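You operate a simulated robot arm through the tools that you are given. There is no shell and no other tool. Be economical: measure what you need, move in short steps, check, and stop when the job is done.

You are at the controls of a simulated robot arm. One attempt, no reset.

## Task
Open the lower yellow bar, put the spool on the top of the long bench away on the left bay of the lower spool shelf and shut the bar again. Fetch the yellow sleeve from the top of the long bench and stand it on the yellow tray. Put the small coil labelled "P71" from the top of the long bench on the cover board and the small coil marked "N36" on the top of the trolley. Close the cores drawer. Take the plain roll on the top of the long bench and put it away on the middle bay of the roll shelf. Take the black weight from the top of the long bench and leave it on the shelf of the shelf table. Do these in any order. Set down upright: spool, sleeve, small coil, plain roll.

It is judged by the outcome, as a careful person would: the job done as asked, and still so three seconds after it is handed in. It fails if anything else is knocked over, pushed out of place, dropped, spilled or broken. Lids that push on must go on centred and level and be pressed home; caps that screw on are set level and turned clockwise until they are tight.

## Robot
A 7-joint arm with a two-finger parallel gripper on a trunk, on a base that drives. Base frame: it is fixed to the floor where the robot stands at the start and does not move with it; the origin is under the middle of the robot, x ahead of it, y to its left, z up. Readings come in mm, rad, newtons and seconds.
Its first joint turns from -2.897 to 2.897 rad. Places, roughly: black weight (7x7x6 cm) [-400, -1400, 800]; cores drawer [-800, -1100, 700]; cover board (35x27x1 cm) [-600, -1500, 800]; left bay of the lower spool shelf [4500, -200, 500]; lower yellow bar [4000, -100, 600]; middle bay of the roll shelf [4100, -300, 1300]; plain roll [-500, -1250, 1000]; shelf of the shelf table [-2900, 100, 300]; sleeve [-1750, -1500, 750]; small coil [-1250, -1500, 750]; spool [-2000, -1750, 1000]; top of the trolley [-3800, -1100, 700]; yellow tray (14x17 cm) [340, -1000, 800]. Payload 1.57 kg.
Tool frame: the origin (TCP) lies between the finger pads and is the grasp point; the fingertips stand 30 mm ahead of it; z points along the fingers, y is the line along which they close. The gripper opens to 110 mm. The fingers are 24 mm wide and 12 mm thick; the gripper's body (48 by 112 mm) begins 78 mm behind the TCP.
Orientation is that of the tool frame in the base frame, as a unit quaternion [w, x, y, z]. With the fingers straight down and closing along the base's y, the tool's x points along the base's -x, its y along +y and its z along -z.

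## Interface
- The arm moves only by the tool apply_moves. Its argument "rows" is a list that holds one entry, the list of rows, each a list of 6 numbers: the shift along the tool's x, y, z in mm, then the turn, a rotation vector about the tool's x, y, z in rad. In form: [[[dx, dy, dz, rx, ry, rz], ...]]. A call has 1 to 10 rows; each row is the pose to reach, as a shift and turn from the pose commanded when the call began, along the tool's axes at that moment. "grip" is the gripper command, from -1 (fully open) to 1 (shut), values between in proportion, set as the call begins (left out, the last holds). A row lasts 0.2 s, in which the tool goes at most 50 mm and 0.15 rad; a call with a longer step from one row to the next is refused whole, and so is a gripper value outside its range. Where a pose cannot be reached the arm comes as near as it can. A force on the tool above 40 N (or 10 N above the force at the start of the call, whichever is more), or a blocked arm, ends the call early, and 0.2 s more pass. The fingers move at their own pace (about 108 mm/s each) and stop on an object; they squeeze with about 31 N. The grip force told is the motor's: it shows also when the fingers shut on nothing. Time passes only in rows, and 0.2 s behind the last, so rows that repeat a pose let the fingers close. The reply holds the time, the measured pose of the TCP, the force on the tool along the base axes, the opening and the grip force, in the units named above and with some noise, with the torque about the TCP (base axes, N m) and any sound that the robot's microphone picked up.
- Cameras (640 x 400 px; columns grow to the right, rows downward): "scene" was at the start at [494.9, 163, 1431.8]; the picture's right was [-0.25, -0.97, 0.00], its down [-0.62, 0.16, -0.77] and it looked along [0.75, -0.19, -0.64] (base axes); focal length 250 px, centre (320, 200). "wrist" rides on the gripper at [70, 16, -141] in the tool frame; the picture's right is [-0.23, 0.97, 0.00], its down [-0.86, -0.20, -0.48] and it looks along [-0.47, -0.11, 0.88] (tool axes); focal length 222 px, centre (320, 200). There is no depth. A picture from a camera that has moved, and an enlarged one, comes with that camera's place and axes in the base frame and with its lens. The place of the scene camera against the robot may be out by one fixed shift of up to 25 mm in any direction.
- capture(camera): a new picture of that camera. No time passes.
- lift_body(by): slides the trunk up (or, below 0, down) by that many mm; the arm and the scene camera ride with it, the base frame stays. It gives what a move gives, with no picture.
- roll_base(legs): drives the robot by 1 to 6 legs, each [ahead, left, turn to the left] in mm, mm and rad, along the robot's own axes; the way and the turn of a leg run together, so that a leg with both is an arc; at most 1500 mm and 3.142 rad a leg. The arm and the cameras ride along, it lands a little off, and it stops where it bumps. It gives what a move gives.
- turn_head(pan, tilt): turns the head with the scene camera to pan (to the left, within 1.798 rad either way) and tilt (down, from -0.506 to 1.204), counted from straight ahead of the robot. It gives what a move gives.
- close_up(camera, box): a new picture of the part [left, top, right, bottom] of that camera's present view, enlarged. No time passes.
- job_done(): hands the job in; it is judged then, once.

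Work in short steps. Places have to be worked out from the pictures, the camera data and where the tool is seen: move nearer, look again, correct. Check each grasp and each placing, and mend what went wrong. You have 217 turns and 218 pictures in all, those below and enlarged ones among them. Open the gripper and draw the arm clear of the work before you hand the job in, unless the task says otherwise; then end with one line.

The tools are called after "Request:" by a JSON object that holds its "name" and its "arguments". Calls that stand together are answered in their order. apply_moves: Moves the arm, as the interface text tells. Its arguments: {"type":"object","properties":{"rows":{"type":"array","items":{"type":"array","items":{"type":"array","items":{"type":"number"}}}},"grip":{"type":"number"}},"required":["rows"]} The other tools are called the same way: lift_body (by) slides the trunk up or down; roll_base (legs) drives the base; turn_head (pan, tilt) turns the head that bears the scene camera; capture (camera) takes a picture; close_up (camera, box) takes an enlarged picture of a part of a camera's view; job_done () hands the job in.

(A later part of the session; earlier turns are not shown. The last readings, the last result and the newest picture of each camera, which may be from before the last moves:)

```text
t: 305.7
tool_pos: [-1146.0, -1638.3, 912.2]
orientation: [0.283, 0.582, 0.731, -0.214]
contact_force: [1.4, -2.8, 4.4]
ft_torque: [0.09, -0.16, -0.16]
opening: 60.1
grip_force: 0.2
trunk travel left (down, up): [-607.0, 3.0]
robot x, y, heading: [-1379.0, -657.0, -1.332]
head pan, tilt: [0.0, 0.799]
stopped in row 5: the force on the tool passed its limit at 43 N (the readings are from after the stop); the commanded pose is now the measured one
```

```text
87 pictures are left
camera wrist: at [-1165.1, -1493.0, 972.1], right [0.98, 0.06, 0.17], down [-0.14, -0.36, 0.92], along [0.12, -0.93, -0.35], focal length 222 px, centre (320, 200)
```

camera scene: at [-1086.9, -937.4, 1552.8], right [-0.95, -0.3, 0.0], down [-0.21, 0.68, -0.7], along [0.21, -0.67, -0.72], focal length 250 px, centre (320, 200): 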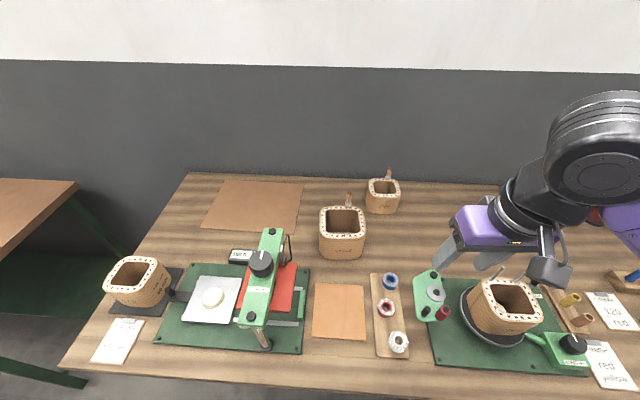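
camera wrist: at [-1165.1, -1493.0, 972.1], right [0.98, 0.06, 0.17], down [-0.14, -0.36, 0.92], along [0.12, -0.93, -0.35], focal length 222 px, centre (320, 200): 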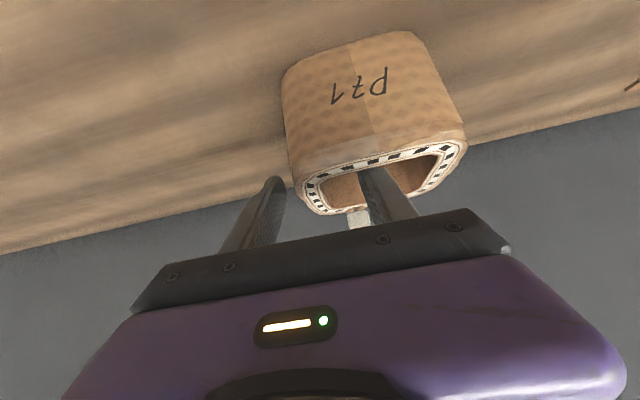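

Unclear contact; look with the scene camera close-up.

Request:
{"name": "close_up", "arguments": {"camera": "scene", "box": [300, 110, 460, 210]}}

Request:
{"name": "close_up", "arguments": {"camera": "wrist", "box": [240, 130, 480, 280]}}

```text
4.00 times, centred on (380, 160) of scene
camera zoom: at [-1077.3, -1121.1, 1552.4], right [-0.97, -0.23, 0.0], down [-0.17, 0.7, -0.7], along [0.16, -0.68, -0.72], focal length 1000 px, centre (80, 360)
```

zoom: 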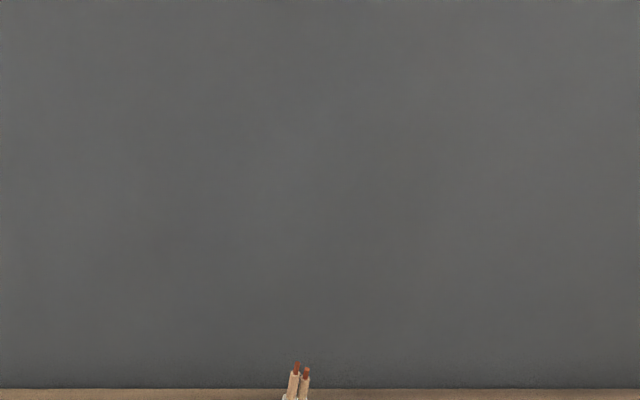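

```text
2.67 times, centred on (360, 205) of wrist
camera zoom: at [-1165.1, -1493.0, 972.1], right [0.98, 0.06, 0.17], down [-0.14, -0.36, 0.92], along [0.12, -0.93, -0.35], focal length 592 px, centre (213, 187)
```

zoom: 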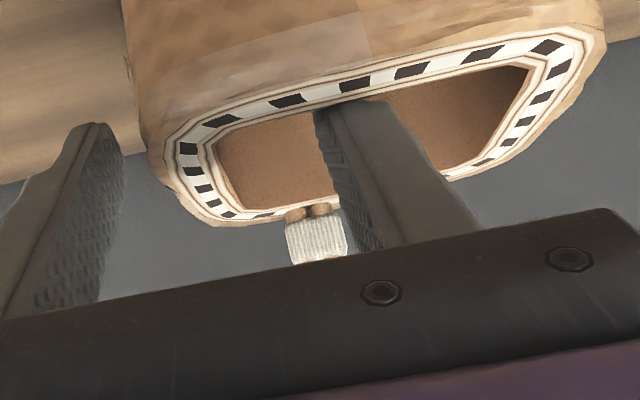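

The close-up shows the inner fingertip resting on the near rim: the coil is lower (top ≈885) and farther (-1090,-1668). Raise, advance 37, check.

Request:
{"name": "apply_moves", "arguments": {"rows": [[[-16.6, 0, -18.7, 0, 0, 0], [-30, 3, -7, 0, 0, 0], [-43.8, 6.6, 5.6, 0, 0, 0]]]}}

Request:
{"name": "capture", "arguments": {"camera": "wrist"}}

```text
t: 306.5
tool_pos: [-1131.3, -1671.0, 936.1]
orientation: [0.281, 0.583, 0.732, -0.212]
contact_force: [-0.3, -0.3, 0.0]
ft_torque: [-0.02, 0.02, 0.0]
opening: 60.1
grip_force: 0.0
trunk travel left (down, up): [-607.0, 3.0]
robot x, y, heading: [-1374.7, -661.8, -1.329]
head pan, tilt: [0.0, 0.799]
```

```text
84 pictures are left
camera wrist: at [-1150.9, -1525.3, 995.8], right [0.98, 0.06, 0.17], down [-0.13, -0.37, 0.92], along [0.12, -0.93, -0.35], focal length 222 px, centre (320, 200)
```

wrist: 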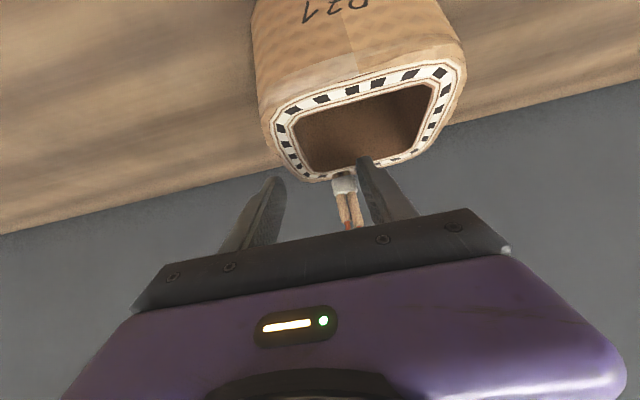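

Wall is 20 mm further right and the coil centre ~15 mm further ahead. Correct and descend 60.

Request:
{"name": "apply_moves", "arguments": {"rows": [[[-11.2, -22, 10, 0, 0, 0], [2, -22, 25, 0, 0, 0], [16, -22, 40, 0, 0, 0], [28.8, -22, 55, 0, 0, 0]]]}}

Request:
{"name": "close_up", "arguments": {"camera": "wrist", "box": [200, 100, 520, 300]}}

```text
t: 307.6
tool_pos: [-1147.4, -1695.2, 884.4]
orientation: [0.288, 0.583, 0.728, -0.217]
contact_force: [0.2, -1.3, 9.2]
ft_torque: [0.83, -0.45, -0.01]
opening: 60.6
grip_force: 0.1
trunk travel left (down, up): [-607.0, 3.0]
robot x, y, heading: [-1377.0, -658.9, -1.333]
head pan, tilt: [0.0, 0.799]
stopped in row 4: the force on the tool passed its limit at 45 N (the readings are from after the stop); the commanded pose is now the measured one
```

```text
2.00 times, centred on (360, 200) of wrist
camera zoom: at [-1166.0, -1549.6, 941.7], right [0.98, 0.06, 0.17], down [-0.14, -0.35, 0.92], along [0.12, -0.93, -0.34], focal length 444 px, centre (240, 200)
```

zoom: 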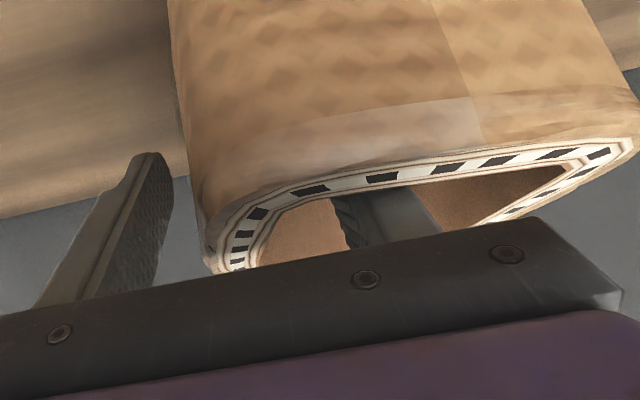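

The inner finger is inside the coil; the palm just touches the near rim. Close the grip here.

Request:
{"name": "apply_moves", "arguments": {"rows": [[[0, 0, -2, 0, 0, 0], [0, 0, -2, 0, 0, 0], [0, 0, -2, 0, 0, 0], [0, 0, -2, 0, 0, 0]]], "grip": 1}}

Request:
{"name": "capture", "arguments": {"camera": "wrist"}}

```text
t: 308.6
tool_pos: [-1148.5, -1693.7, 883.2]
orientation: [0.288, 0.582, 0.73, -0.216]
contact_force: [-5.4, -3.6, 16.6]
ft_torque: [1.05, 0.59, 0.27]
opening: 42.0
grip_force: 30.6
trunk travel left (down, up): [-607.0, 3.0]
robot x, y, heading: [-1378.4, -660.7, -1.337]
head pan, tilt: [0.0, 0.799]
```

```text
82 pictures are left
camera wrist: at [-1167.7, -1547.8, 942.1], right [0.98, 0.06, 0.17], down [-0.14, -0.36, 0.92], along [0.12, -0.93, -0.34], focal length 222 px, centre (320, 200)
```

wrist: 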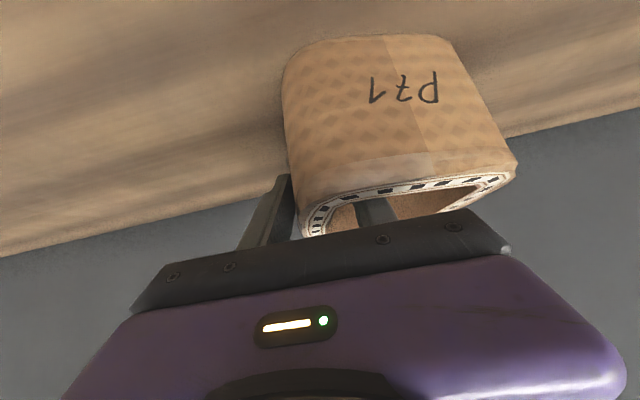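

Reading 42 mm means I'm gripping at the near corner: the coil's centre is ~20 mm further ahead. Reopen, raise, advance 24, lower again.

Request:
{"name": "apply_moves", "arguments": {"rows": [[[0, 0, 0, 0, 0, 0], [0, 0, 0, 0, 0, 0], [-10, 0, -11, 0, 0, 0], [-28, 0, 5, 0, 0, 0], [-20, 0, 13, 0, 0, 0], [-13.3, 0, 21.4, 0, 0, 0]]], "grip": -0.09}}

Request:
{"name": "close_up", "arguments": {"camera": "wrist", "box": [200, 100, 520, 300]}}

```text
t: 310.0
tool_pos: [-1141.5, -1718.2, 882.7]
orientation: [0.291, 0.582, 0.728, -0.217]
contact_force: [-2.4, 8.5, 28.3]
ft_torque: [1.91, -0.67, 0.09]
opening: 60.4
grip_force: 0.0
trunk travel left (down, up): [-607.0, 3.0]
robot x, y, heading: [-1375.7, -660.2, -1.331]
head pan, tilt: [0.0, 0.799]
```

```text
2.00 times, centred on (360, 200) of wrist
camera zoom: at [-1160.9, -1572.1, 940.4], right [0.98, 0.06, 0.18], down [-0.14, -0.35, 0.93], along [0.12, -0.94, -0.33], focal length 444 px, centre (240, 200)
```

zoom: 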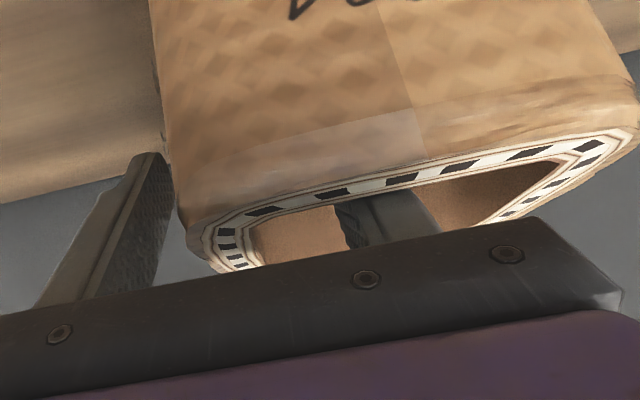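

Contact again. Look at the scene view around the coil to understand.

Request:
{"name": "close_up", "arguments": {"camera": "scene", "box": [280, 180, 440, 280]}}

```text
4.00 times, centred on (360, 230) of scene
camera zoom: at [-1077.7, -1119.7, 1553.9], right [-0.97, -0.23, 0.0], down [-0.17, 0.7, -0.7], along [0.16, -0.68, -0.72], focal length 1000 px, centre (160, 80)
```

zoom: 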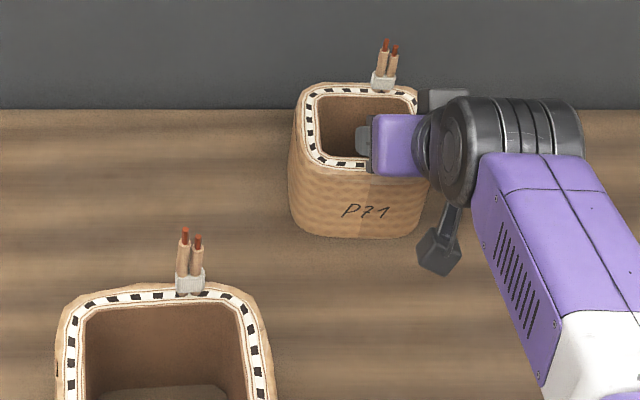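

P71's rim is ≈z 906 at n≈-1359..-1457; I went too deep with the tilted tool. Raise 22 mm and close there.

Request:
{"name": "apply_moves", "arguments": {"rows": [[[-7, 0, -8, 0, 0, 0], [-15, 0, -17, 0, 0, 0]]]}}

Request:
{"name": "apply_moves", "arguments": {"rows": [[[0, 0, 0, 0, 0, 0], [0, 0, 0, 0, 0, 0], [0, 0, 0, 0, 0, 0]]], "grip": 1}}

Request:
{"name": "close_up", "arguments": {"camera": "scene", "box": [280, 180, 440, 280]}}

```text
t: 310.6
tool_pos: [-1143.2, -1715.3, 895.0]
orientation: [0.285, 0.582, 0.731, -0.213]
contact_force: [0.3, 0.7, -0.5]
ft_torque: [0.05, 0.04, 0.02]
opening: 59.9
grip_force: 0.1
trunk travel left (down, up): [-607.0, 3.0]
robot x, y, heading: [-1374.4, -658.9, -1.33]
head pan, tilt: [0.0, 0.799]
```

```text
t: 311.4
tool_pos: [-1142.3, -1716.2, 898.5]
orientation: [0.286, 0.583, 0.729, -0.216]
contact_force: [-0.4, 0.3, -0.4]
ft_torque: [-0.1, 0.35, 0.0]
opening: 19.7
grip_force: 30.3
trunk travel left (down, up): [-607.0, 3.0]
robot x, y, heading: [-1378.0, -656.3, -1.334]
head pan, tilt: [0.0, 0.799]
```

```text
4.00 times, centred on (360, 230) of scene
camera zoom: at [-1077.3, -1121.3, 1552.7], right [-0.97, -0.23, 0.0], down [-0.17, 0.7, -0.7], along [0.16, -0.68, -0.72], focal length 1000 px, centre (160, 80)
```

zoom: 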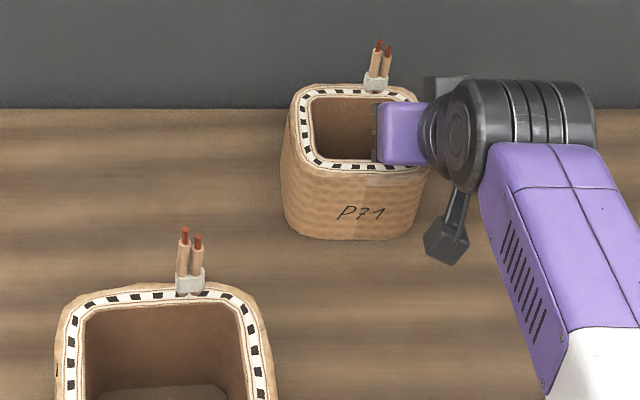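

Now 19.7 mm – a proper wall grip. Lift.

Request:
{"name": "apply_moves", "arguments": {"rows": [[[-9, 0, -10, 0, 0, 0], [-28, 0, -31, 0, 0, 0], [-57, 0, -63, 0, 0, 0], [-86, 0, -96, 0, 0, 0], [-114, 0, -127, 0, 0, 0]]]}}

Request:
{"name": "capture", "arguments": {"camera": "scene"}}

Request:
{"name": "capture", "arguments": {"camera": "wrist"}}

```text
t: 312.6
tool_pos: [-1146.5, -1713.6, 1071.0]
orientation: [0.286, 0.583, 0.73, -0.214]
contact_force: [-0.3, 1.0, -6.7]
ft_torque: [-0.12, 0.28, -0.01]
opening: 19.9
grip_force: 31.0
trunk travel left (down, up): [-607.0, 3.0]
robot x, y, heading: [-1379.8, -660.3, -1.335]
head pan, tilt: [0.0, 0.799]
```

```text
78 pictures are left
camera scene: at [-1077.2, -1121.5, 1552.6], right [-0.97, -0.23, 0.0], down [-0.17, 0.7, -0.7], along [0.16, -0.68, -0.72], focal length 250 px, centre (320, 200)
```

scene: 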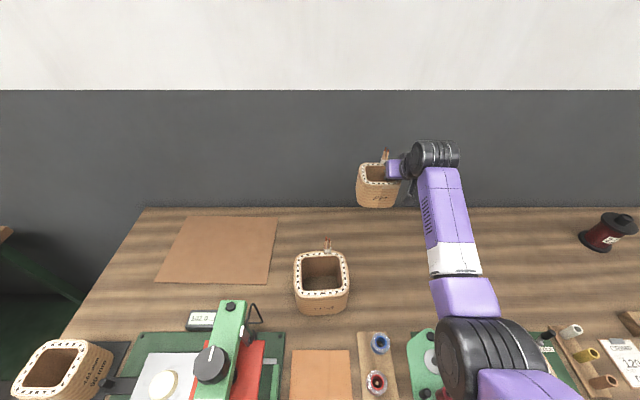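

```text
77 pictures are left
camera wrist: at [-1166.2, -1567.9, 1129.6], right [0.98, 0.06, 0.17], down [-0.14, -0.36, 0.92], along [0.12, -0.93, -0.35], focal length 222 px, centre (320, 200)
```

wrist: 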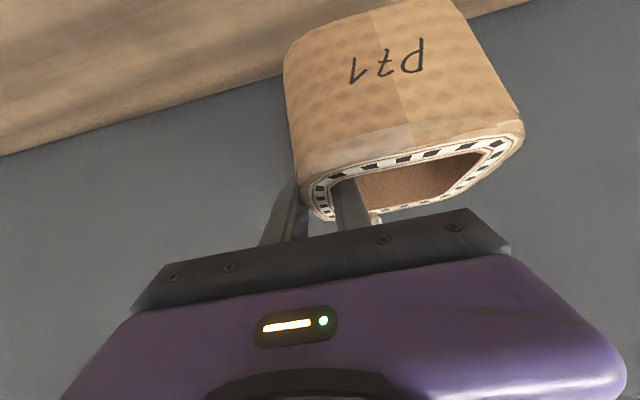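

P71 in hand. Raise 100 more and retract a little, back off 100, then slide left 480 toward the cover board.

Request:
{"name": "apply_moves", "arguments": {"rows": [[[-30, 0, -33, 0, 0, 0], [-60, 0, -67, 0, 0, 0], [-67, 0, -74, 0, 0, 0], [-37, 0, -101, 0, 0, 0], [-7, 0, -128, 0, 0, 0], [23, 0, -154, 0, 0, 0]]]}}

Request:
{"name": "roll_base", "arguments": {"legs": [[-100, 0, 0], [0, 480, 0]]}}

Request:
{"name": "capture", "arguments": {"camera": "scene"}}

Request:
{"name": "capture", "arguments": {"camera": "wrist"}}

```text
t: 314.0
tool_pos: [-1175.1, -1600.3, 1167.9]
orientation: [0.287, 0.583, 0.73, -0.214]
contact_force: [-0.5, -0.9, -5.4]
ft_torque: [-0.08, 0.3, 0.05]
opening: 20.2
grip_force: 31.1
trunk travel left (down, up): [-607.0, 3.0]
robot x, y, heading: [-1373.5, -661.1, -1.336]
head pan, tilt: [0.0, 0.799]
```

```text
t: 317.6
tool_pos: [-729.3, -1390.0, 1167.9]
orientation: [0.288, 0.578, 0.733, -0.213]
contact_force: [0.4, -0.8, -5.5]
ft_torque: [-0.07, 0.28, 0.0]
opening: 19.5
grip_force: 30.5
trunk travel left (down, up): [-607.0, 3.0]
robot x, y, heading: [-940.6, -452.2, -1.321]
head pan, tilt: [0.0, 0.799]
```

```text
76 pictures are left
camera scene: at [-637.0, -909.1, 1552.7], right [-0.97, -0.25, 0.0], down [-0.18, 0.7, -0.7], along [0.17, -0.68, -0.72], focal length 250 px, centre (320, 200)
```

scene: 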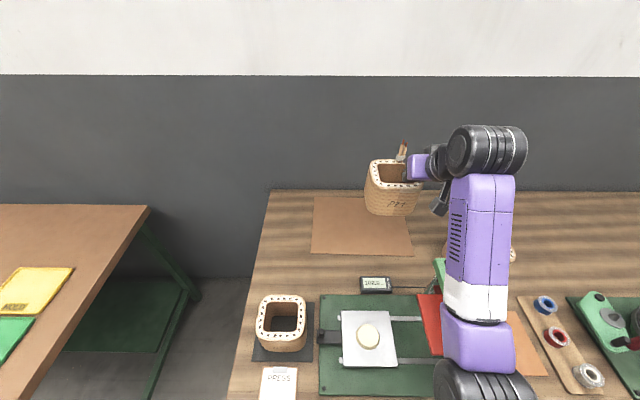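

```text
75 pictures are left
camera wrist: at [-750.6, -1244.3, 1227.3], right [0.98, 0.07, 0.17], down [-0.14, -0.36, 0.92], along [0.13, -0.93, -0.34], focal length 222 px, centre (320, 200)
```

wrist: 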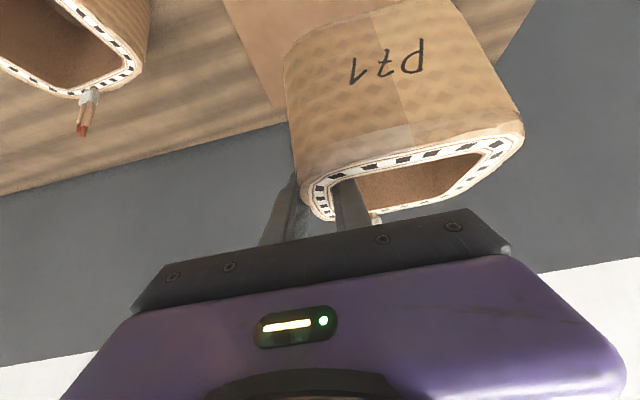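

To keep the arm clear of the press, stand further left: base left 220, arm right 220, then ahead 100.

Request:
{"name": "roll_base", "arguments": {"legs": [[0, 220, -0.015]]}}

Request:
{"name": "apply_moves", "arguments": {"rows": [[[0, -45, 0, 0, 0, 0], [0, -90, 0, 0, 0, 0], [0, -135, 0, 0, 0, 0], [0, -180, 0, 0, 0, 0], [0, -215, 0, 0, 0, 0]]]}}

Request:
{"name": "roll_base", "arguments": {"legs": [[100, 0, 0]]}}

Request:
{"name": "capture", "arguments": {"camera": "scene"}}

```text
t: 319.2
tool_pos: [-538.7, -1343.4, 1167.8]
orientation: [0.285, 0.587, 0.726, -0.216]
contact_force: [0.9, -0.8, -4.8]
ft_torque: [-0.08, 0.3, 0.01]
opening: 20.0
grip_force: 30.9
trunk travel left (down, up): [-607.0, 3.0]
robot x, y, heading: [-730.0, -398.9, -1.344]
head pan, tilt: [0.0, 0.799]
```

```text
t: 320.4
tool_pos: [-749.7, -1389.0, 1163.1]
orientation: [0.286, 0.586, 0.727, -0.216]
contact_force: [0.7, 0.7, -5.6]
ft_torque: [-0.08, 0.23, -0.03]
opening: 20.1
grip_force: 30.5
trunk travel left (down, up): [-607.0, 3.0]
robot x, y, heading: [-730.0, -399.0, -1.338]
head pan, tilt: [0.0, 0.799]
```

```text
t: 321.6
tool_pos: [-724.9, -1488.1, 1163.4]
orientation: [0.285, 0.587, 0.726, -0.217]
contact_force: [0.4, -0.6, -5.0]
ft_torque: [-0.09, 0.24, 0.03]
opening: 19.7
grip_force: 30.7
trunk travel left (down, up): [-607.0, 3.0]
robot x, y, heading: [-706.2, -495.8, -1.34]
head pan, tilt: [0.0, 0.799]
```

```text
74 pictures are left
camera scene: at [-412.5, -962.3, 1552.8], right [-0.97, -0.22, 0.0], down [-0.16, 0.7, -0.7], along [0.16, -0.68, -0.72], focal length 250 px, centre (320, 200)
```

scene: 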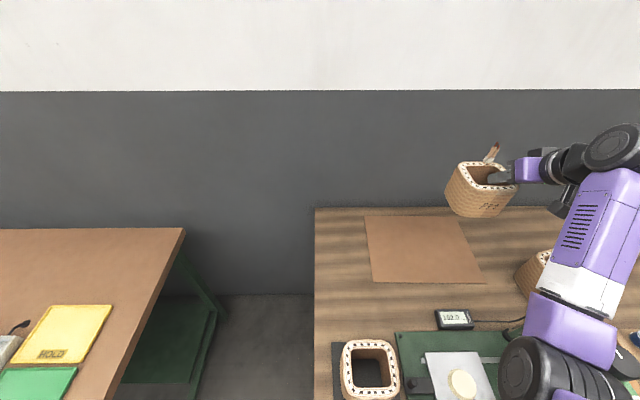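

Position over the board and descend to just above it.

Request:
{"name": "apply_moves", "arguments": {"rows": [[[-30.5, 27, 27.4, 0, 0, 0], [-0.5, 27, 61, 0, 0, 0], [29.5, 27, 94, 0, 0, 0], [59.5, 27, 128, 0, 0, 0], [89.5, 27, 161, 0, 0, 0], [110, 27, 184, 0, 0, 0]]]}}

Request:
{"name": "capture", "arguments": {"camera": "scene"}}

Request:
{"name": "capture", "arguments": {"camera": "wrist"}}

```text
t: 323.0
tool_pos: [-684.6, -1521.9, 951.9]
orientation: [0.285, 0.587, 0.727, -0.216]
contact_force: [-0.9, 0.9, -5.0]
ft_torque: [-0.09, 0.26, -0.02]
opening: 20.0
grip_force: 30.6
trunk travel left (down, up): [-607.0, 3.0]
robot x, y, heading: [-709.2, -495.1, -1.346]
head pan, tilt: [0.0, 0.799]
```

```text
73 pictures are left
camera scene: at [-412.4, -962.5, 1552.7], right [-0.97, -0.22, 0.0], down [-0.16, 0.7, -0.7], along [0.16, -0.68, -0.72], focal length 250 px, centre (320, 200)
```

scene: 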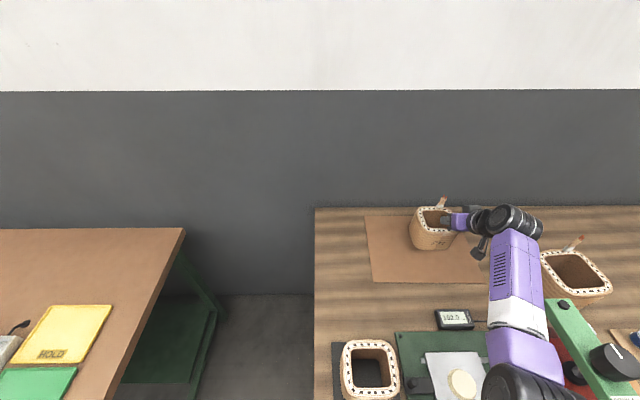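

```text
72 pictures are left
camera wrist: at [-703.3, -1376.2, 1011.4], right [0.98, 0.05, 0.17], down [-0.14, -0.36, 0.92], along [0.11, -0.93, -0.34], focal length 222 px, centre (320, 200)
```

wrist: 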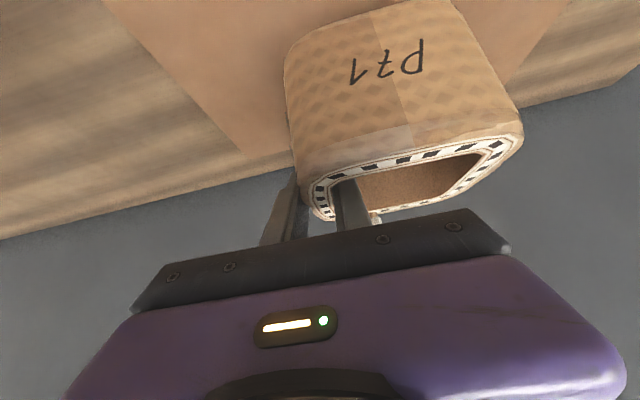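

Over the board. Lower in small steps until contact.

Request:
{"name": "apply_moves", "arguments": {"rows": [[[7, 0, 7.5, 0, 0, 0], [13, 0, 15, 0, 0, 0], [18, 0, 20, 0, 0, 0], [21.5, 0, 24, 0, 0, 0], [25, 0, 28, 0, 0, 0], [28, 0, 31.5, 0, 0, 0], [31, 0, 35, 0, 0, 0], [34, 0, 38, 0, 0, 0]]]}}

Request:
{"name": "capture", "arguments": {"camera": "wrist"}}

```text
t: 324.8
tool_pos: [-684.0, -1521.4, 902.1]
orientation: [0.285, 0.587, 0.727, -0.216]
contact_force: [-0.3, 0.0, -5.0]
ft_torque: [-0.08, 0.25, -0.02]
opening: 19.9
grip_force: 31.1
trunk travel left (down, up): [-607.0, 3.0]
robot x, y, heading: [-706.3, -495.1, -1.344]
head pan, tilt: [0.0, 0.799]
```

```text
71 pictures are left
camera wrist: at [-702.6, -1375.2, 961.6], right [0.98, 0.05, 0.17], down [-0.14, -0.36, 0.92], along [0.11, -0.93, -0.34], focal length 222 px, centre (320, 200)
```

wrist: 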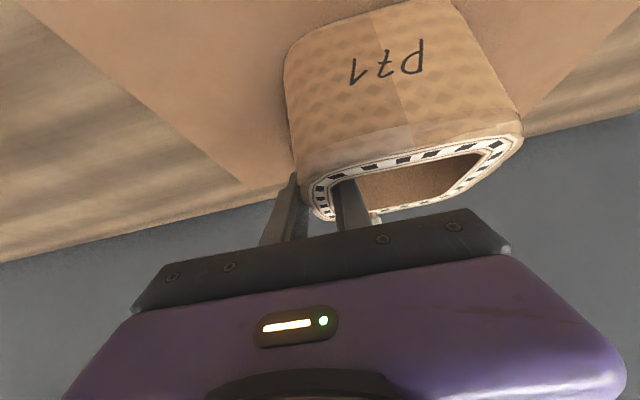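

No contact yet at 902; continue in 3 mm steps.

Request:
{"name": "apply_moves", "arguments": {"rows": [[[2, 0, 2.2, 0, 0, 0], [4, 0, 4.5, 0, 0, 0], [6, 0, 6.7, 0, 0, 0], [8, 0, 9, 0, 0, 0], [10, 0, 11, 0, 0, 0]]]}}

Request:
{"name": "capture", "arguments": {"camera": "wrist"}}

Request:
{"name": "close_up", "arguments": {"camera": "scene", "box": [360, 180, 520, 280]}}

```text
t: 326.0
tool_pos: [-683.6, -1525.5, 895.2]
orientation: [0.29, 0.583, 0.725, -0.222]
contact_force: [-0.2, -0.5, 8.0]
ft_torque: [0.39, 0.4, -0.01]
opening: 19.7
grip_force: 31.0
trunk travel left (down, up): [-607.0, 3.0]
robot x, y, heading: [-708.6, -495.0, -1.343]
head pan, tilt: [0.0, 0.799]
stopped in row 5: the force on the tool passed its limit at 42 N (the readings are from after the stop); the commanded pose is now the measured one
```

```text
70 pictures are left
camera wrist: at [-701.9, -1379.0, 952.7], right [0.98, 0.05, 0.17], down [-0.14, -0.34, 0.93], along [0.1, -0.94, -0.33], focal length 222 px, centre (320, 200)
```

wrist: 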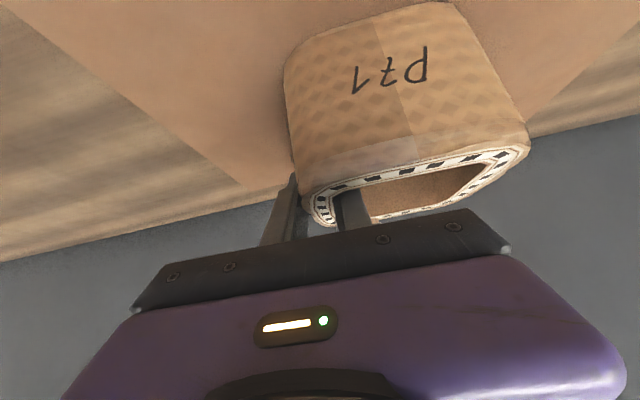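

```text
4.00 times, centred on (440, 230) of scene
camera zoom: at [-412.3, -962.0, 1552.4], right [-0.97, -0.22, 0.0], down [-0.16, 0.7, -0.7], along [0.16, -0.68, -0.72], focal length 1000 px, centre (-160, 80)
```

zoom: 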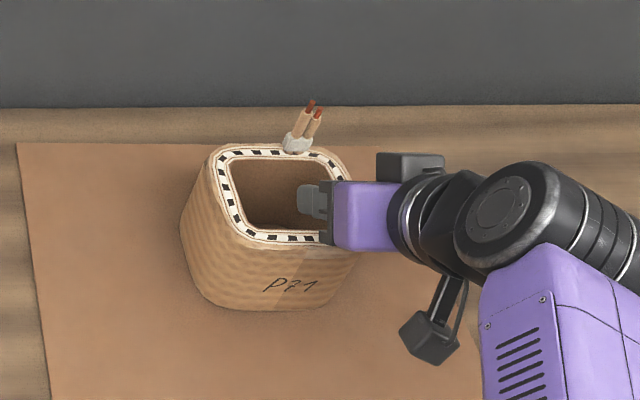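

Coil rests on the board. Release and withdraw along the tool axis.

Request:
{"name": "apply_moves", "arguments": {"rows": [[[0, 0, 0, 0, 0, 0], [0, 0, 0, 0, 0, 0], [0, 0, 0, 0, 0, 0], [0, 0, -25, 0, 0, 0], [0, 0, -60, 0, 0, 0], [0, 0, -105, 0, 0, 0], [0, 0, -150, 0, 0, 0]]], "grip": -0.09}}

Request:
{"name": "close_up", "arguments": {"camera": "scene", "box": [360, 180, 520, 280]}}

Request:
{"name": "capture", "arguments": {"camera": "wrist"}}

```text
t: 327.6
tool_pos: [-708.5, -1425.7, 999.5]
orientation: [0.288, 0.585, 0.725, -0.221]
contact_force: [0.5, 0.3, -0.2]
ft_torque: [0.0, -0.02, 0.03]
opening: 60.0
grip_force: 0.1
trunk travel left (down, up): [-607.0, 3.0]
robot x, y, heading: [-704.8, -493.9, -1.341]
head pan, tilt: [0.0, 0.799]
```

```text
4.00 times, centred on (440, 230) of scene
camera zoom: at [-412.3, -962.7, 1552.6], right [-0.97, -0.23, 0.0], down [-0.16, 0.7, -0.7], along [0.16, -0.68, -0.72], focal length 1000 px, centre (-160, 80)
```

zoom: 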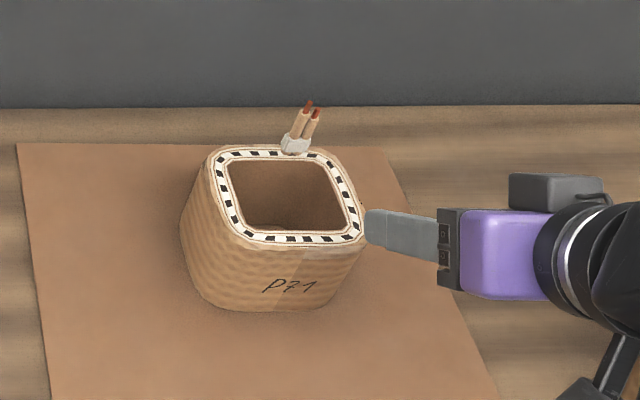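

```text
67 pictures are left
camera wrist: at [-725.5, -1279.4, 1056.4], right [0.98, 0.05, 0.17], down [-0.14, -0.35, 0.93], along [0.1, -0.94, -0.33], focal length 222 px, centre (320, 200)
```

wrist: 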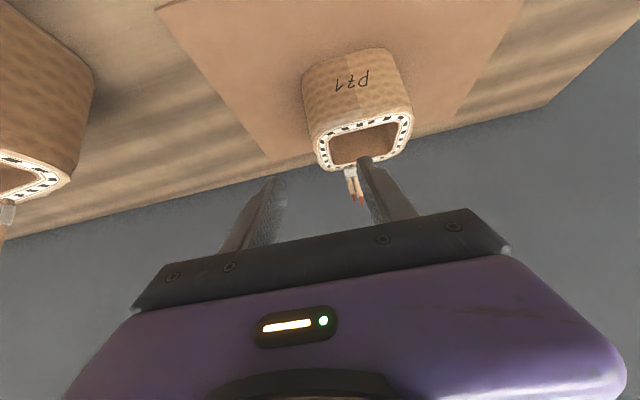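

P71 is placed upright on the board. Raise the arm and turn the tool near-vertical, then back off and drive right toward the sleeve rack.

Request:
{"name": "apply_moves", "arguments": {"rows": [[[-28, 0, -31, 0, 0.1, 0], [-55, 0, -62, 0, 0.2, 0], [-83, 0, -93, 0, 0.3, 0], [-110, 0, -123, 0, 0.42, 0], [-110, 0, -123, 0, 0.56, 0], [-110, 0, -123, 0, 0.68, 0]]], "grip": -0.3}}

Request:
{"name": "roll_base", "arguments": {"legs": [[-100, 0, 0.005], [0, -1000, 0]]}}

Request:
{"name": "capture", "arguments": {"camera": "wrist"}}

```text
t: 329.0
tool_pos: [-713.5, -1423.0, 1169.0]
orientation: [0.029, 0.625, 0.78, -0.011]
contact_force: [-0.3, -0.1, 0.4]
ft_torque: [0.02, 0.01, 0.01]
opening: 71.6
grip_force: 0.1
trunk travel left (down, up): [-607.0, 3.0]
robot x, y, heading: [-706.2, -497.7, -1.34]
head pan, tilt: [0.0, 0.799]
```

```text
t: 335.0
tool_pos: [-1705.3, -1562.6, 1167.5]
orientation: [0.03, 0.622, 0.783, -0.013]
contact_force: [0.8, 1.2, -0.6]
ft_torque: [-0.02, 0.01, 0.01]
opening: 71.6
grip_force: 0.0
trunk travel left (down, up): [-607.0, 3.0]
robot x, y, heading: [-1710.9, -637.9, -1.333]
head pan, tilt: [0.0, 0.799]
```

```text
66 pictures are left
camera wrist: at [-1710.4, -1483.5, 1305.9], right [1.0, 0.0, 0.03], down [-0.02, -0.85, 0.53], along [0.03, -0.53, -0.85], focal length 222 px, centre (320, 200)
```

wrist: 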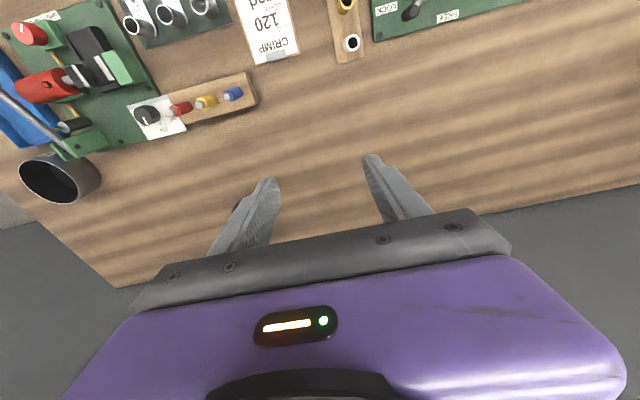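

Yellow sleeve ≈(-1656,-1409). Move the tool back, left and down toward it.

Request:
{"name": "apply_moves", "arguments": {"rows": [[[26, 17, 23, 0, 0, 0], [52, 33, 46, 0, 0, 0], [78, 50, 70, 0, 0, 0], [104, 67, 94, 0, 0, 0], [132, 83, 117, 0, 0, 0]]]}}

Request:
{"name": "capture", "arguments": {"camera": "wrist"}}

```text
t: 336.2
tool_pos: [-1649.0, -1421.1, 1046.8]
orientation: [0.029, 0.622, 0.782, -0.013]
contact_force: [-0.4, -0.4, -0.1]
ft_torque: [0.01, 0.0, 0.0]
opening: 71.4
grip_force: 0.1
trunk travel left (down, up): [-607.0, 3.0]
robot x, y, heading: [-1705.2, -636.2, -1.336]
head pan, tilt: [0.0, 0.799]
```

```text
65 pictures are left
camera wrist: at [-1653.3, -1341.9, 1183.4], right [1.0, 0.0, 0.03], down [-0.02, -0.85, 0.53], along [0.03, -0.53, -0.85], focal length 222 px, centre (320, 200)
```

wrist: 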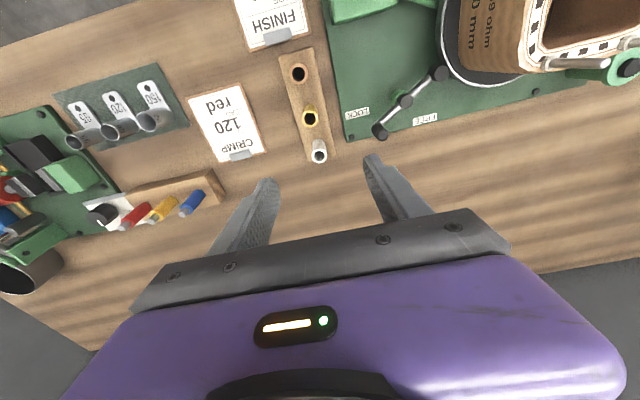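

Sleeve top fixed at (-1656,-1408,856). Narrow the opening to ~50 and descend over it.

Request:
{"name": "apply_moves", "arguments": {"rows": [[[14, -4, 0, 0, 0, 0], [17, -5, 45, 0, 0, 0], [20, -6, 90, 0, 0, 0], [23, -7, 135, 0, 0, 0], [24, -7, 155, 0, 0, 0]]], "grip": 0.1}}

Request:
{"name": "capture", "arguments": {"camera": "wrist"}}

```text
t: 337.4
tool_pos: [-1655.7, -1413.4, 888.6]
orientation: [0.03, 0.621, 0.783, -0.013]
contact_force: [-0.5, 0.4, -0.3]
ft_torque: [0.01, 0.0, 0.01]
opening: 49.6
grip_force: 0.2
trunk travel left (down, up): [-607.0, 3.0]
robot x, y, heading: [-1710.1, -635.5, -1.334]
head pan, tilt: [0.0, 0.799]
```

```text
64 pictures are left
camera wrist: at [-1660.6, -1333.8, 1026.0], right [1.0, 0.0, 0.03], down [-0.02, -0.85, 0.53], along [0.03, -0.53, -0.85], focal length 222 px, centre (320, 200)
```

wrist: 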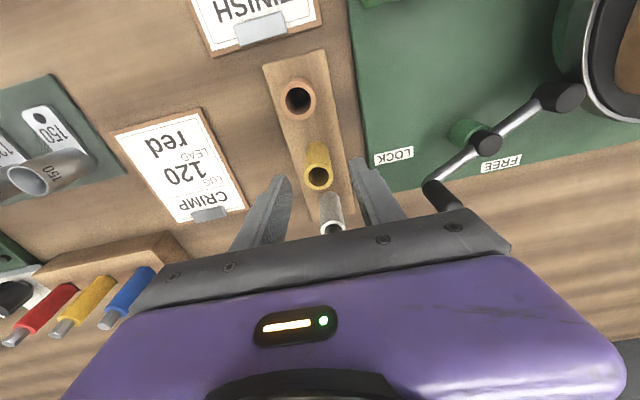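

Aligned within a few mm. Descend 25 and close.

Request:
{"name": "apply_moves", "arguments": {"rows": [[[1, -1, 12, 0, 0, 0], [1.5, -1, 25, 0, 0, 0]]]}}

Request:
{"name": "apply_moves", "arguments": {"rows": [[[0, 0, 0, 0, 0, 0], [0, 0, 0, 0, 0, 0], [-1, 0, -15, 0, 0, 0], [-3, 0, -50, 0, 0, 0], [-6, 0, -95, 0, 0, 0], [-9, 0, -145, 0, 0, 0]]], "grip": 1}}

Request:
{"name": "capture", "arguments": {"camera": "wrist"}}

```text
t: 338.0
tool_pos: [-1656.9, -1409.4, 862.8]
orientation: [0.031, 0.621, 0.783, -0.011]
contact_force: [0.0, -0.6, 0.3]
ft_torque: [-0.01, -0.02, -0.03]
opening: 49.6
grip_force: 0.1
trunk travel left (down, up): [-607.0, 3.0]
robot x, y, heading: [-1711.0, -631.0, -1.332]
head pan, tilt: [0.0, 0.799]
```

```text
t: 339.4
tool_pos: [-1661.4, -1411.3, 1010.0]
orientation: [0.029, 0.622, 0.783, -0.012]
contact_force: [1.6, -0.6, -0.2]
ft_torque: [0.02, 0.11, -0.02]
opening: 20.6
grip_force: 30.9
trunk travel left (down, up): [-607.0, 3.0]
robot x, y, heading: [-1708.8, -638.0, -1.334]
head pan, tilt: [0.0, 0.799]
```

```text
63 pictures are left
camera wrist: at [-1665.6, -1332.4, 1146.9], right [1.0, 0.0, 0.03], down [-0.02, -0.85, 0.53], along [0.03, -0.53, -0.85], focal length 222 px, centre (320, 200)
```

wrist: 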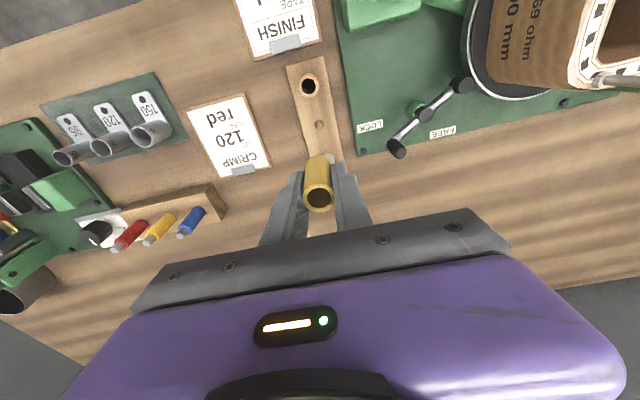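

Sleeve in hand. Raise and extend to the same travel pose, then drive left to the yellow tray.

Request:
{"name": "apply_moves", "arguments": {"rows": [[[-3, 0, -45, 0, 0, 0], [-6, 0, -90, 0, 0, 0], [-10, 0, -135, 0, 0, 0], [-30, 0, -158, 0, 0, 0], [-75, 0, -155, 0, 0, 0], [-120, 0, -152, 0, 0, 0], [-160, 0, -149, 0, 0, 0]]]}}

Request:
{"name": "roll_base", "arguments": {"legs": [[0, 1000, 0], [0, 900, 0]]}}

Request:
{"name": "capture", "arguments": {"camera": "scene"}}

Request:
{"name": "capture", "arguments": {"camera": "wrist"}}

```text
t: 341.0
tool_pos: [-1629.4, -1560.7, 1166.5]
orientation: [0.03, 0.621, 0.783, -0.012]
contact_force: [1.6, 0.4, 0.0]
ft_torque: [0.0, -0.01, 0.0]
opening: 20.4
grip_force: 31.3
trunk travel left (down, up): [-607.0, 3.0]
robot x, y, heading: [-1707.7, -638.0, -1.333]
head pan, tilt: [0.0, 0.799]
```

```text
t: 350.4
tool_pos: [218.7, -1107.9, 1166.8]
orientation: [0.03, 0.612, 0.79, -0.012]
contact_force: [-0.2, 0.5, 0.0]
ft_torque: [-0.03, -0.03, -0.02]
opening: 19.2
grip_force: 30.7
trunk travel left (down, up): [-607.0, 3.0]
robot x, y, heading: [119.4, -184.1, -1.305]
head pan, tilt: [0.0, 0.799]
```

```text
62 pictures are left
camera scene: at [426.3, -641.2, 1552.8], right [-0.97, -0.26, 0.0], down [-0.18, 0.69, -0.7], along [0.18, -0.67, -0.72], focal length 250 px, centre (320, 200)
```

scene: 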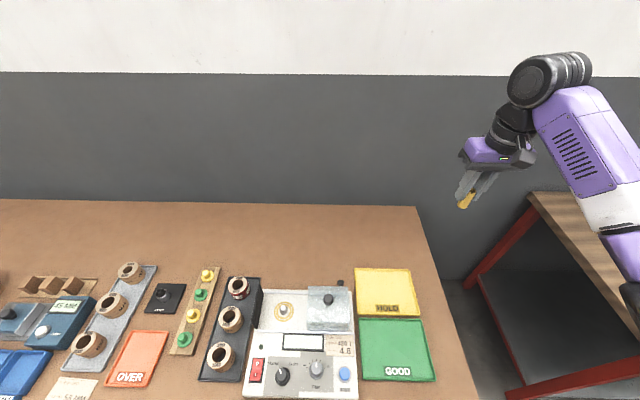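

```text
61 pictures are left
camera wrist: at [211.7, -1028.7, 1303.6], right [1.0, 0.03, 0.03], down [0.0, -0.85, 0.53], along [0.04, -0.53, -0.85], focal length 222 px, centre (320, 200)
```

wrist: 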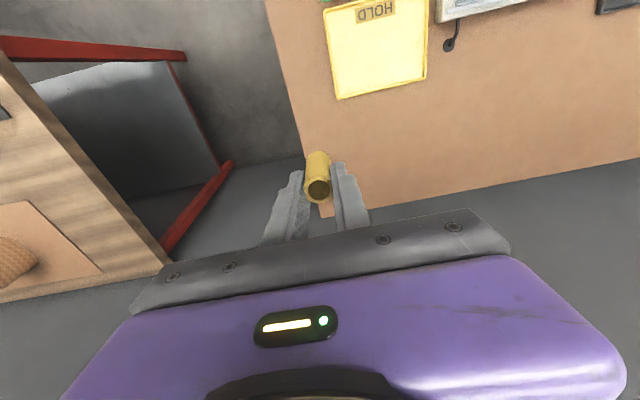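

Tray centre ≈(326,-1004,~815). Move over it and descend to z≈930.

Request:
{"name": "apply_moves", "arguments": {"rows": [[[18, 32, 0, 0, 0, 0], [37, 65, -1, 0, 0, 0], [55, 97, -2, 0, 0, 0], [74, 130, -2, 0, 0, 0], [77, 130, 45, 0, 0, 0], [80, 130, 92, 0, 0, 0], [83, 130, 139, 0, 0, 0], [86, 130, 186, 0, 0, 0], [89, 130, 233, 0, 0, 0]]]}}

Request:
{"name": "capture", "arguments": {"camera": "wrist"}}

Request:
{"name": "capture", "arguments": {"camera": "scene"}}

```text
t: 352.4
tool_pos: [328.5, -1003.5, 930.1]
orientation: [0.03, 0.611, 0.791, -0.012]
contact_force: [-0.1, 0.1, 0.0]
ft_torque: [-0.02, -0.01, -0.05]
opening: 19.5
grip_force: 31.5
trunk travel left (down, up): [-607.0, 3.0]
robot x, y, heading: [115.0, -184.9, -1.31]
head pan, tilt: [0.0, 0.799]
```

```text
60 pictures are left
camera wrist: at [322.2, -923.6, 1067.6], right [1.0, 0.03, 0.03], down [0.01, -0.85, 0.53], along [0.04, -0.53, -0.85], focal length 222 px, centre (320, 200)
```

wrist: 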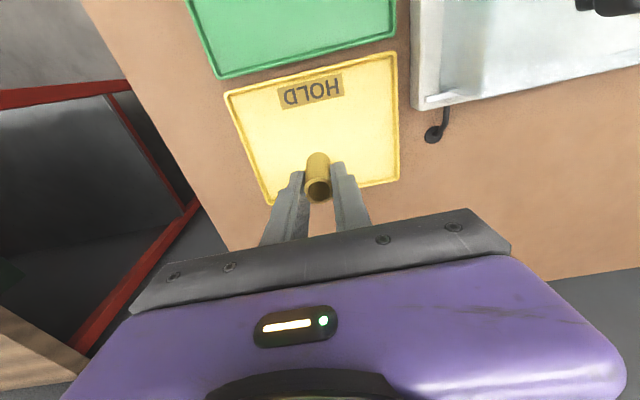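

```text
59 pictures are left
camera scene: at [426.2, -641.1, 1552.9], right [-0.97, -0.26, 0.0], down [-0.18, 0.69, -0.7], along [0.18, -0.67, -0.72], focal length 250 px, centre (320, 200)
```

scene: 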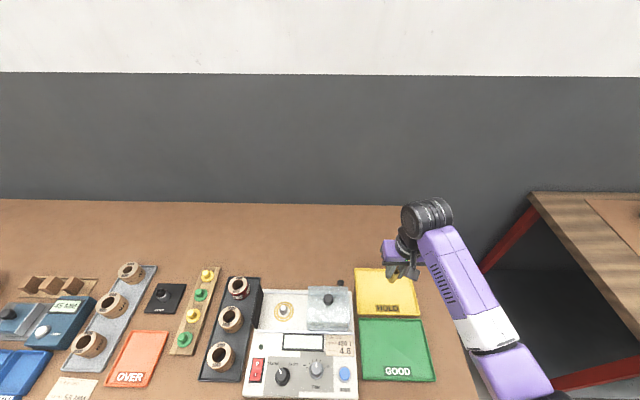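

Over the tray. Lower: 55 mm, then small steps until contact.

Request:
{"name": "apply_moves", "arguments": {"rows": [[[6, 2, 25, 0, 0, 0], [9, 3, 45, 0, 0, 0], [10, 3, 55, 0, 0, 0], [10, 3, 61, 0, 0, 0], [11, 3, 67, 0, 0, 0], [11, 3, 73, 0, 0, 0], [11, 3, 78, 0, 0, 0], [12, 3, 83, 0, 0, 0], [12, 3, 88, 0, 0, 0]]]}}

Request:
{"name": "apply_moves", "arguments": {"rows": [[[0, 0, 4, 0, 0, 0], [0, 0, 8, 0, 0, 0], [0, 0, 12, 0, 0, 0], [0, 0, 16, 0, 0, 0], [0, 0, 20, 0, 0, 0], [0, 0, 24, 0, 0, 0]]]}}

```text
t: 354.3
tool_pos: [332.7, -996.6, 853.2]
orientation: [0.033, 0.611, 0.791, -0.013]
contact_force: [-0.9, 8.1, 18.3]
ft_torque: [0.35, 0.16, -0.05]
opening: 19.5
grip_force: 30.5
trunk travel left (down, up): [-607.0, 3.0]
robot x, y, heading: [113.5, -183.5, -1.314]
head pan, tilt: [0.0, 0.799]
stopped in row 9: the force on the tool passed its limit at 47 N (the readings are from after the stop); the commanded pose is now the measured one
```

```text
t: 354.6
tool_pos: [333.1, -997.9, 852.2]
orientation: [0.032, 0.611, 0.79, -0.015]
contact_force: [-1.3, 6.2, 16.8]
ft_torque: [0.31, 0.19, -0.04]
opening: 19.3
grip_force: 31.1
trunk travel left (down, up): [-607.0, 3.0]
robot x, y, heading: [116.6, -188.2, -1.313]
head pan, tilt: [0.0, 0.799]
stopped in row 1: the force on the tool passed its limit at 46 N (the readings are from after the stop); the commanded pose is now the measured one
```

Sleeve touches the tray. Release (opening to ~50) and rise, then check.

Request:
{"name": "apply_moves", "arguments": {"rows": [[[0, 0, -2, 0, 0, 0], [0, 0, -2, 0, 0, 0], [0, 0, -2, 0, 0, 0], [-1, 0, -25, 0, 0, 0], [-4, 0, -65, 0, 0, 0], [-7, 0, -110, 0, 0, 0]]], "grip": 0.1}}

Request:
{"name": "capture", "arguments": {"camera": "wrist"}}

```text
t: 356.0
tool_pos: [328.7, -996.2, 960.5]
orientation: [0.032, 0.611, 0.791, -0.013]
contact_force: [0.7, 0.4, 0.3]
ft_torque: [-0.01, -0.03, 0.0]
opening: 49.5
grip_force: 0.1
trunk travel left (down, up): [-607.0, 3.0]
robot x, y, heading: [117.4, -189.4, -1.311]
head pan, tilt: [0.0, 0.799]
```

```text
58 pictures are left
camera wrist: at [321.5, -916.4, 1097.5], right [1.0, 0.03, 0.03], down [0.0, -0.85, 0.53], along [0.04, -0.53, -0.85], focal length 222 px, centre (320, 200)
```

wrist: 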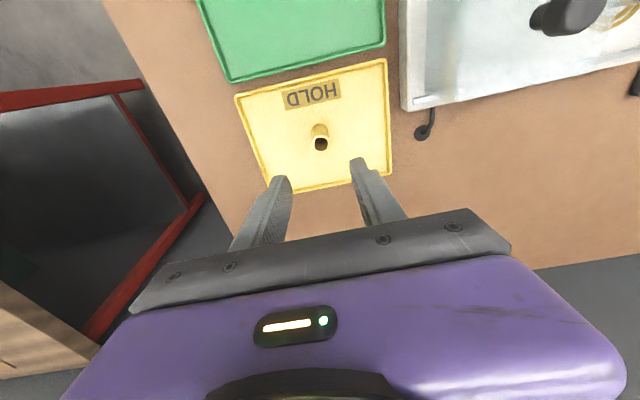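

Sleeve stands on the tray. Now the spool: raise, tilt 45°, open fully, and drive right along the bench.

Request:
{"name": "apply_moves", "arguments": {"rows": [[[-12, 0, -35, 0, -0.09, 0], [-24, 0, -70, 0, -0.18, 0], [-36, 0, -105, 0, -0.27, 0], [-48, 0, -140, 0, -0.36, 0], [-60, 0, -175, 0, -0.45, 0], [-72, 0, -205, 0, -0.54, 0], [-80, 0, -205, 0, -0.64, 0], [-90, 0, -205, 0, -0.74, 0]]], "grip": -1}}

Request:
{"name": "roll_base", "arguments": {"legs": [[0, 0, -0.025], [0, -1000, 0], [0, -1180, 0]]}}

Request:
{"name": "capture", "arguments": {"camera": "wrist"}}

Request:
{"name": "capture", "arguments": {"camera": "scene"}}

```text
t: 357.8
tool_pos: [346.4, -1072.1, 1174.0]
orientation: [0.317, 0.565, 0.725, -0.234]
contact_force: [0.7, -1.1, -0.7]
ft_torque: [0.02, 0.01, 0.0]
opening: 110.0
grip_force: 0.0
trunk travel left (down, up): [-607.0, 3.0]
robot x, y, heading: [117.2, -187.0, -1.313]
head pan, tilt: [0.0, 0.799]
```

```text
t: 368.9
tool_pos: [-1730.6, -1606.2, 1172.4]
orientation: [0.318, 0.56, 0.729, -0.231]
contact_force: [-0.4, -1.0, 0.2]
ft_torque: [0.01, 0.0, 0.01]
opening: 109.7
grip_force: 0.0
trunk travel left (down, up): [-607.0, 3.0]
robot x, y, heading: [-1971.8, -722.8, -1.297]
head pan, tilt: [0.0, 0.799]
```

```text
57 pictures are left
camera wrist: at [-1755.9, -1457.9, 1219.7], right [0.98, 0.11, 0.18], down [-0.14, -0.29, 0.94], along [0.15, -0.95, -0.27], focal length 222 px, centre (320, 200)
```

wrist: 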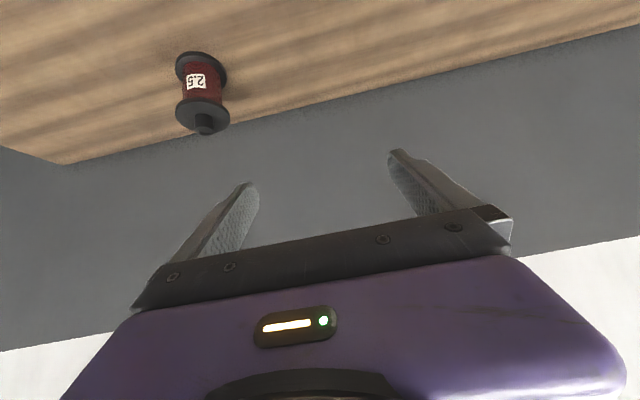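

```text
56 pictures are left
camera scene: at [-1655.8, -1174.2, 1552.7], right [-0.96, -0.27, 0.0], down [-0.19, 0.69, -0.7], along [0.19, -0.67, -0.72], focal length 250 px, centre (320, 200)
```

scene: 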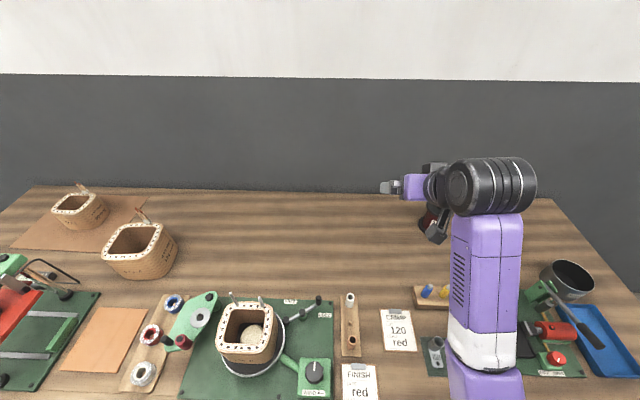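

Spool axis ≈(-1884,-1824), flanges at z≈819/920. Square up, drive 80 nearer, shift the tool right 165 and down 150.

Request:
{"name": "roll_base", "arguments": {"legs": [[80, 0, -0.035]]}}

Request:
{"name": "apply_moves", "arguments": {"rows": [[[0, -40, 0, 0, 0, 0], [0, -80, 0, 0, 0, 0], [10, -120, 26, 0, 0, 0], [25, -150, 60, 0, 0, 0], [40, -165, 100, 0, 0, 0], [52, -165, 130, 0, 0, 0], [60, -165, 154, 0, 0, 0]]]}}

Request:
{"name": "capture", "arguments": {"camera": "wrist"}}

```text
t: 369.9
tool_pos: [-1739.8, -1692.4, 1172.1]
orientation: [0.314, 0.572, 0.72, -0.237]
contact_force: [0.1, -0.5, 0.3]
ft_torque: [0.02, -0.01, 0.02]
opening: 110.1
grip_force: 0.1
trunk travel left (down, up): [-607.0, 3.0]
robot x, y, heading: [-1948.7, -801.9, -1.332]
head pan, tilt: [0.0, 0.799]
```

```text
t: 371.5
tool_pos: [-1882.2, -1796.0, 1021.9]
orientation: [0.314, 0.571, 0.721, -0.236]
contact_force: [-0.1, -0.6, -0.1]
ft_torque: [0.02, -0.01, 0.01]
opening: 110.1
grip_force: 0.1
trunk travel left (down, up): [-607.0, 3.0]
robot x, y, heading: [-1948.0, -801.6, -1.332]
head pan, tilt: [0.0, 0.799]
```

```text
55 pictures are left
camera wrist: at [-1902.9, -1645.8, 1069.1], right [0.98, 0.07, 0.18], down [-0.15, -0.29, 0.95], along [0.12, -0.95, -0.27], focal length 222 px, centre (320, 200)
```

wrist: 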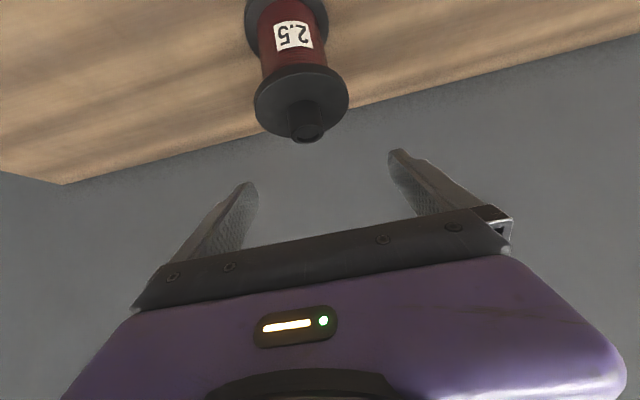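

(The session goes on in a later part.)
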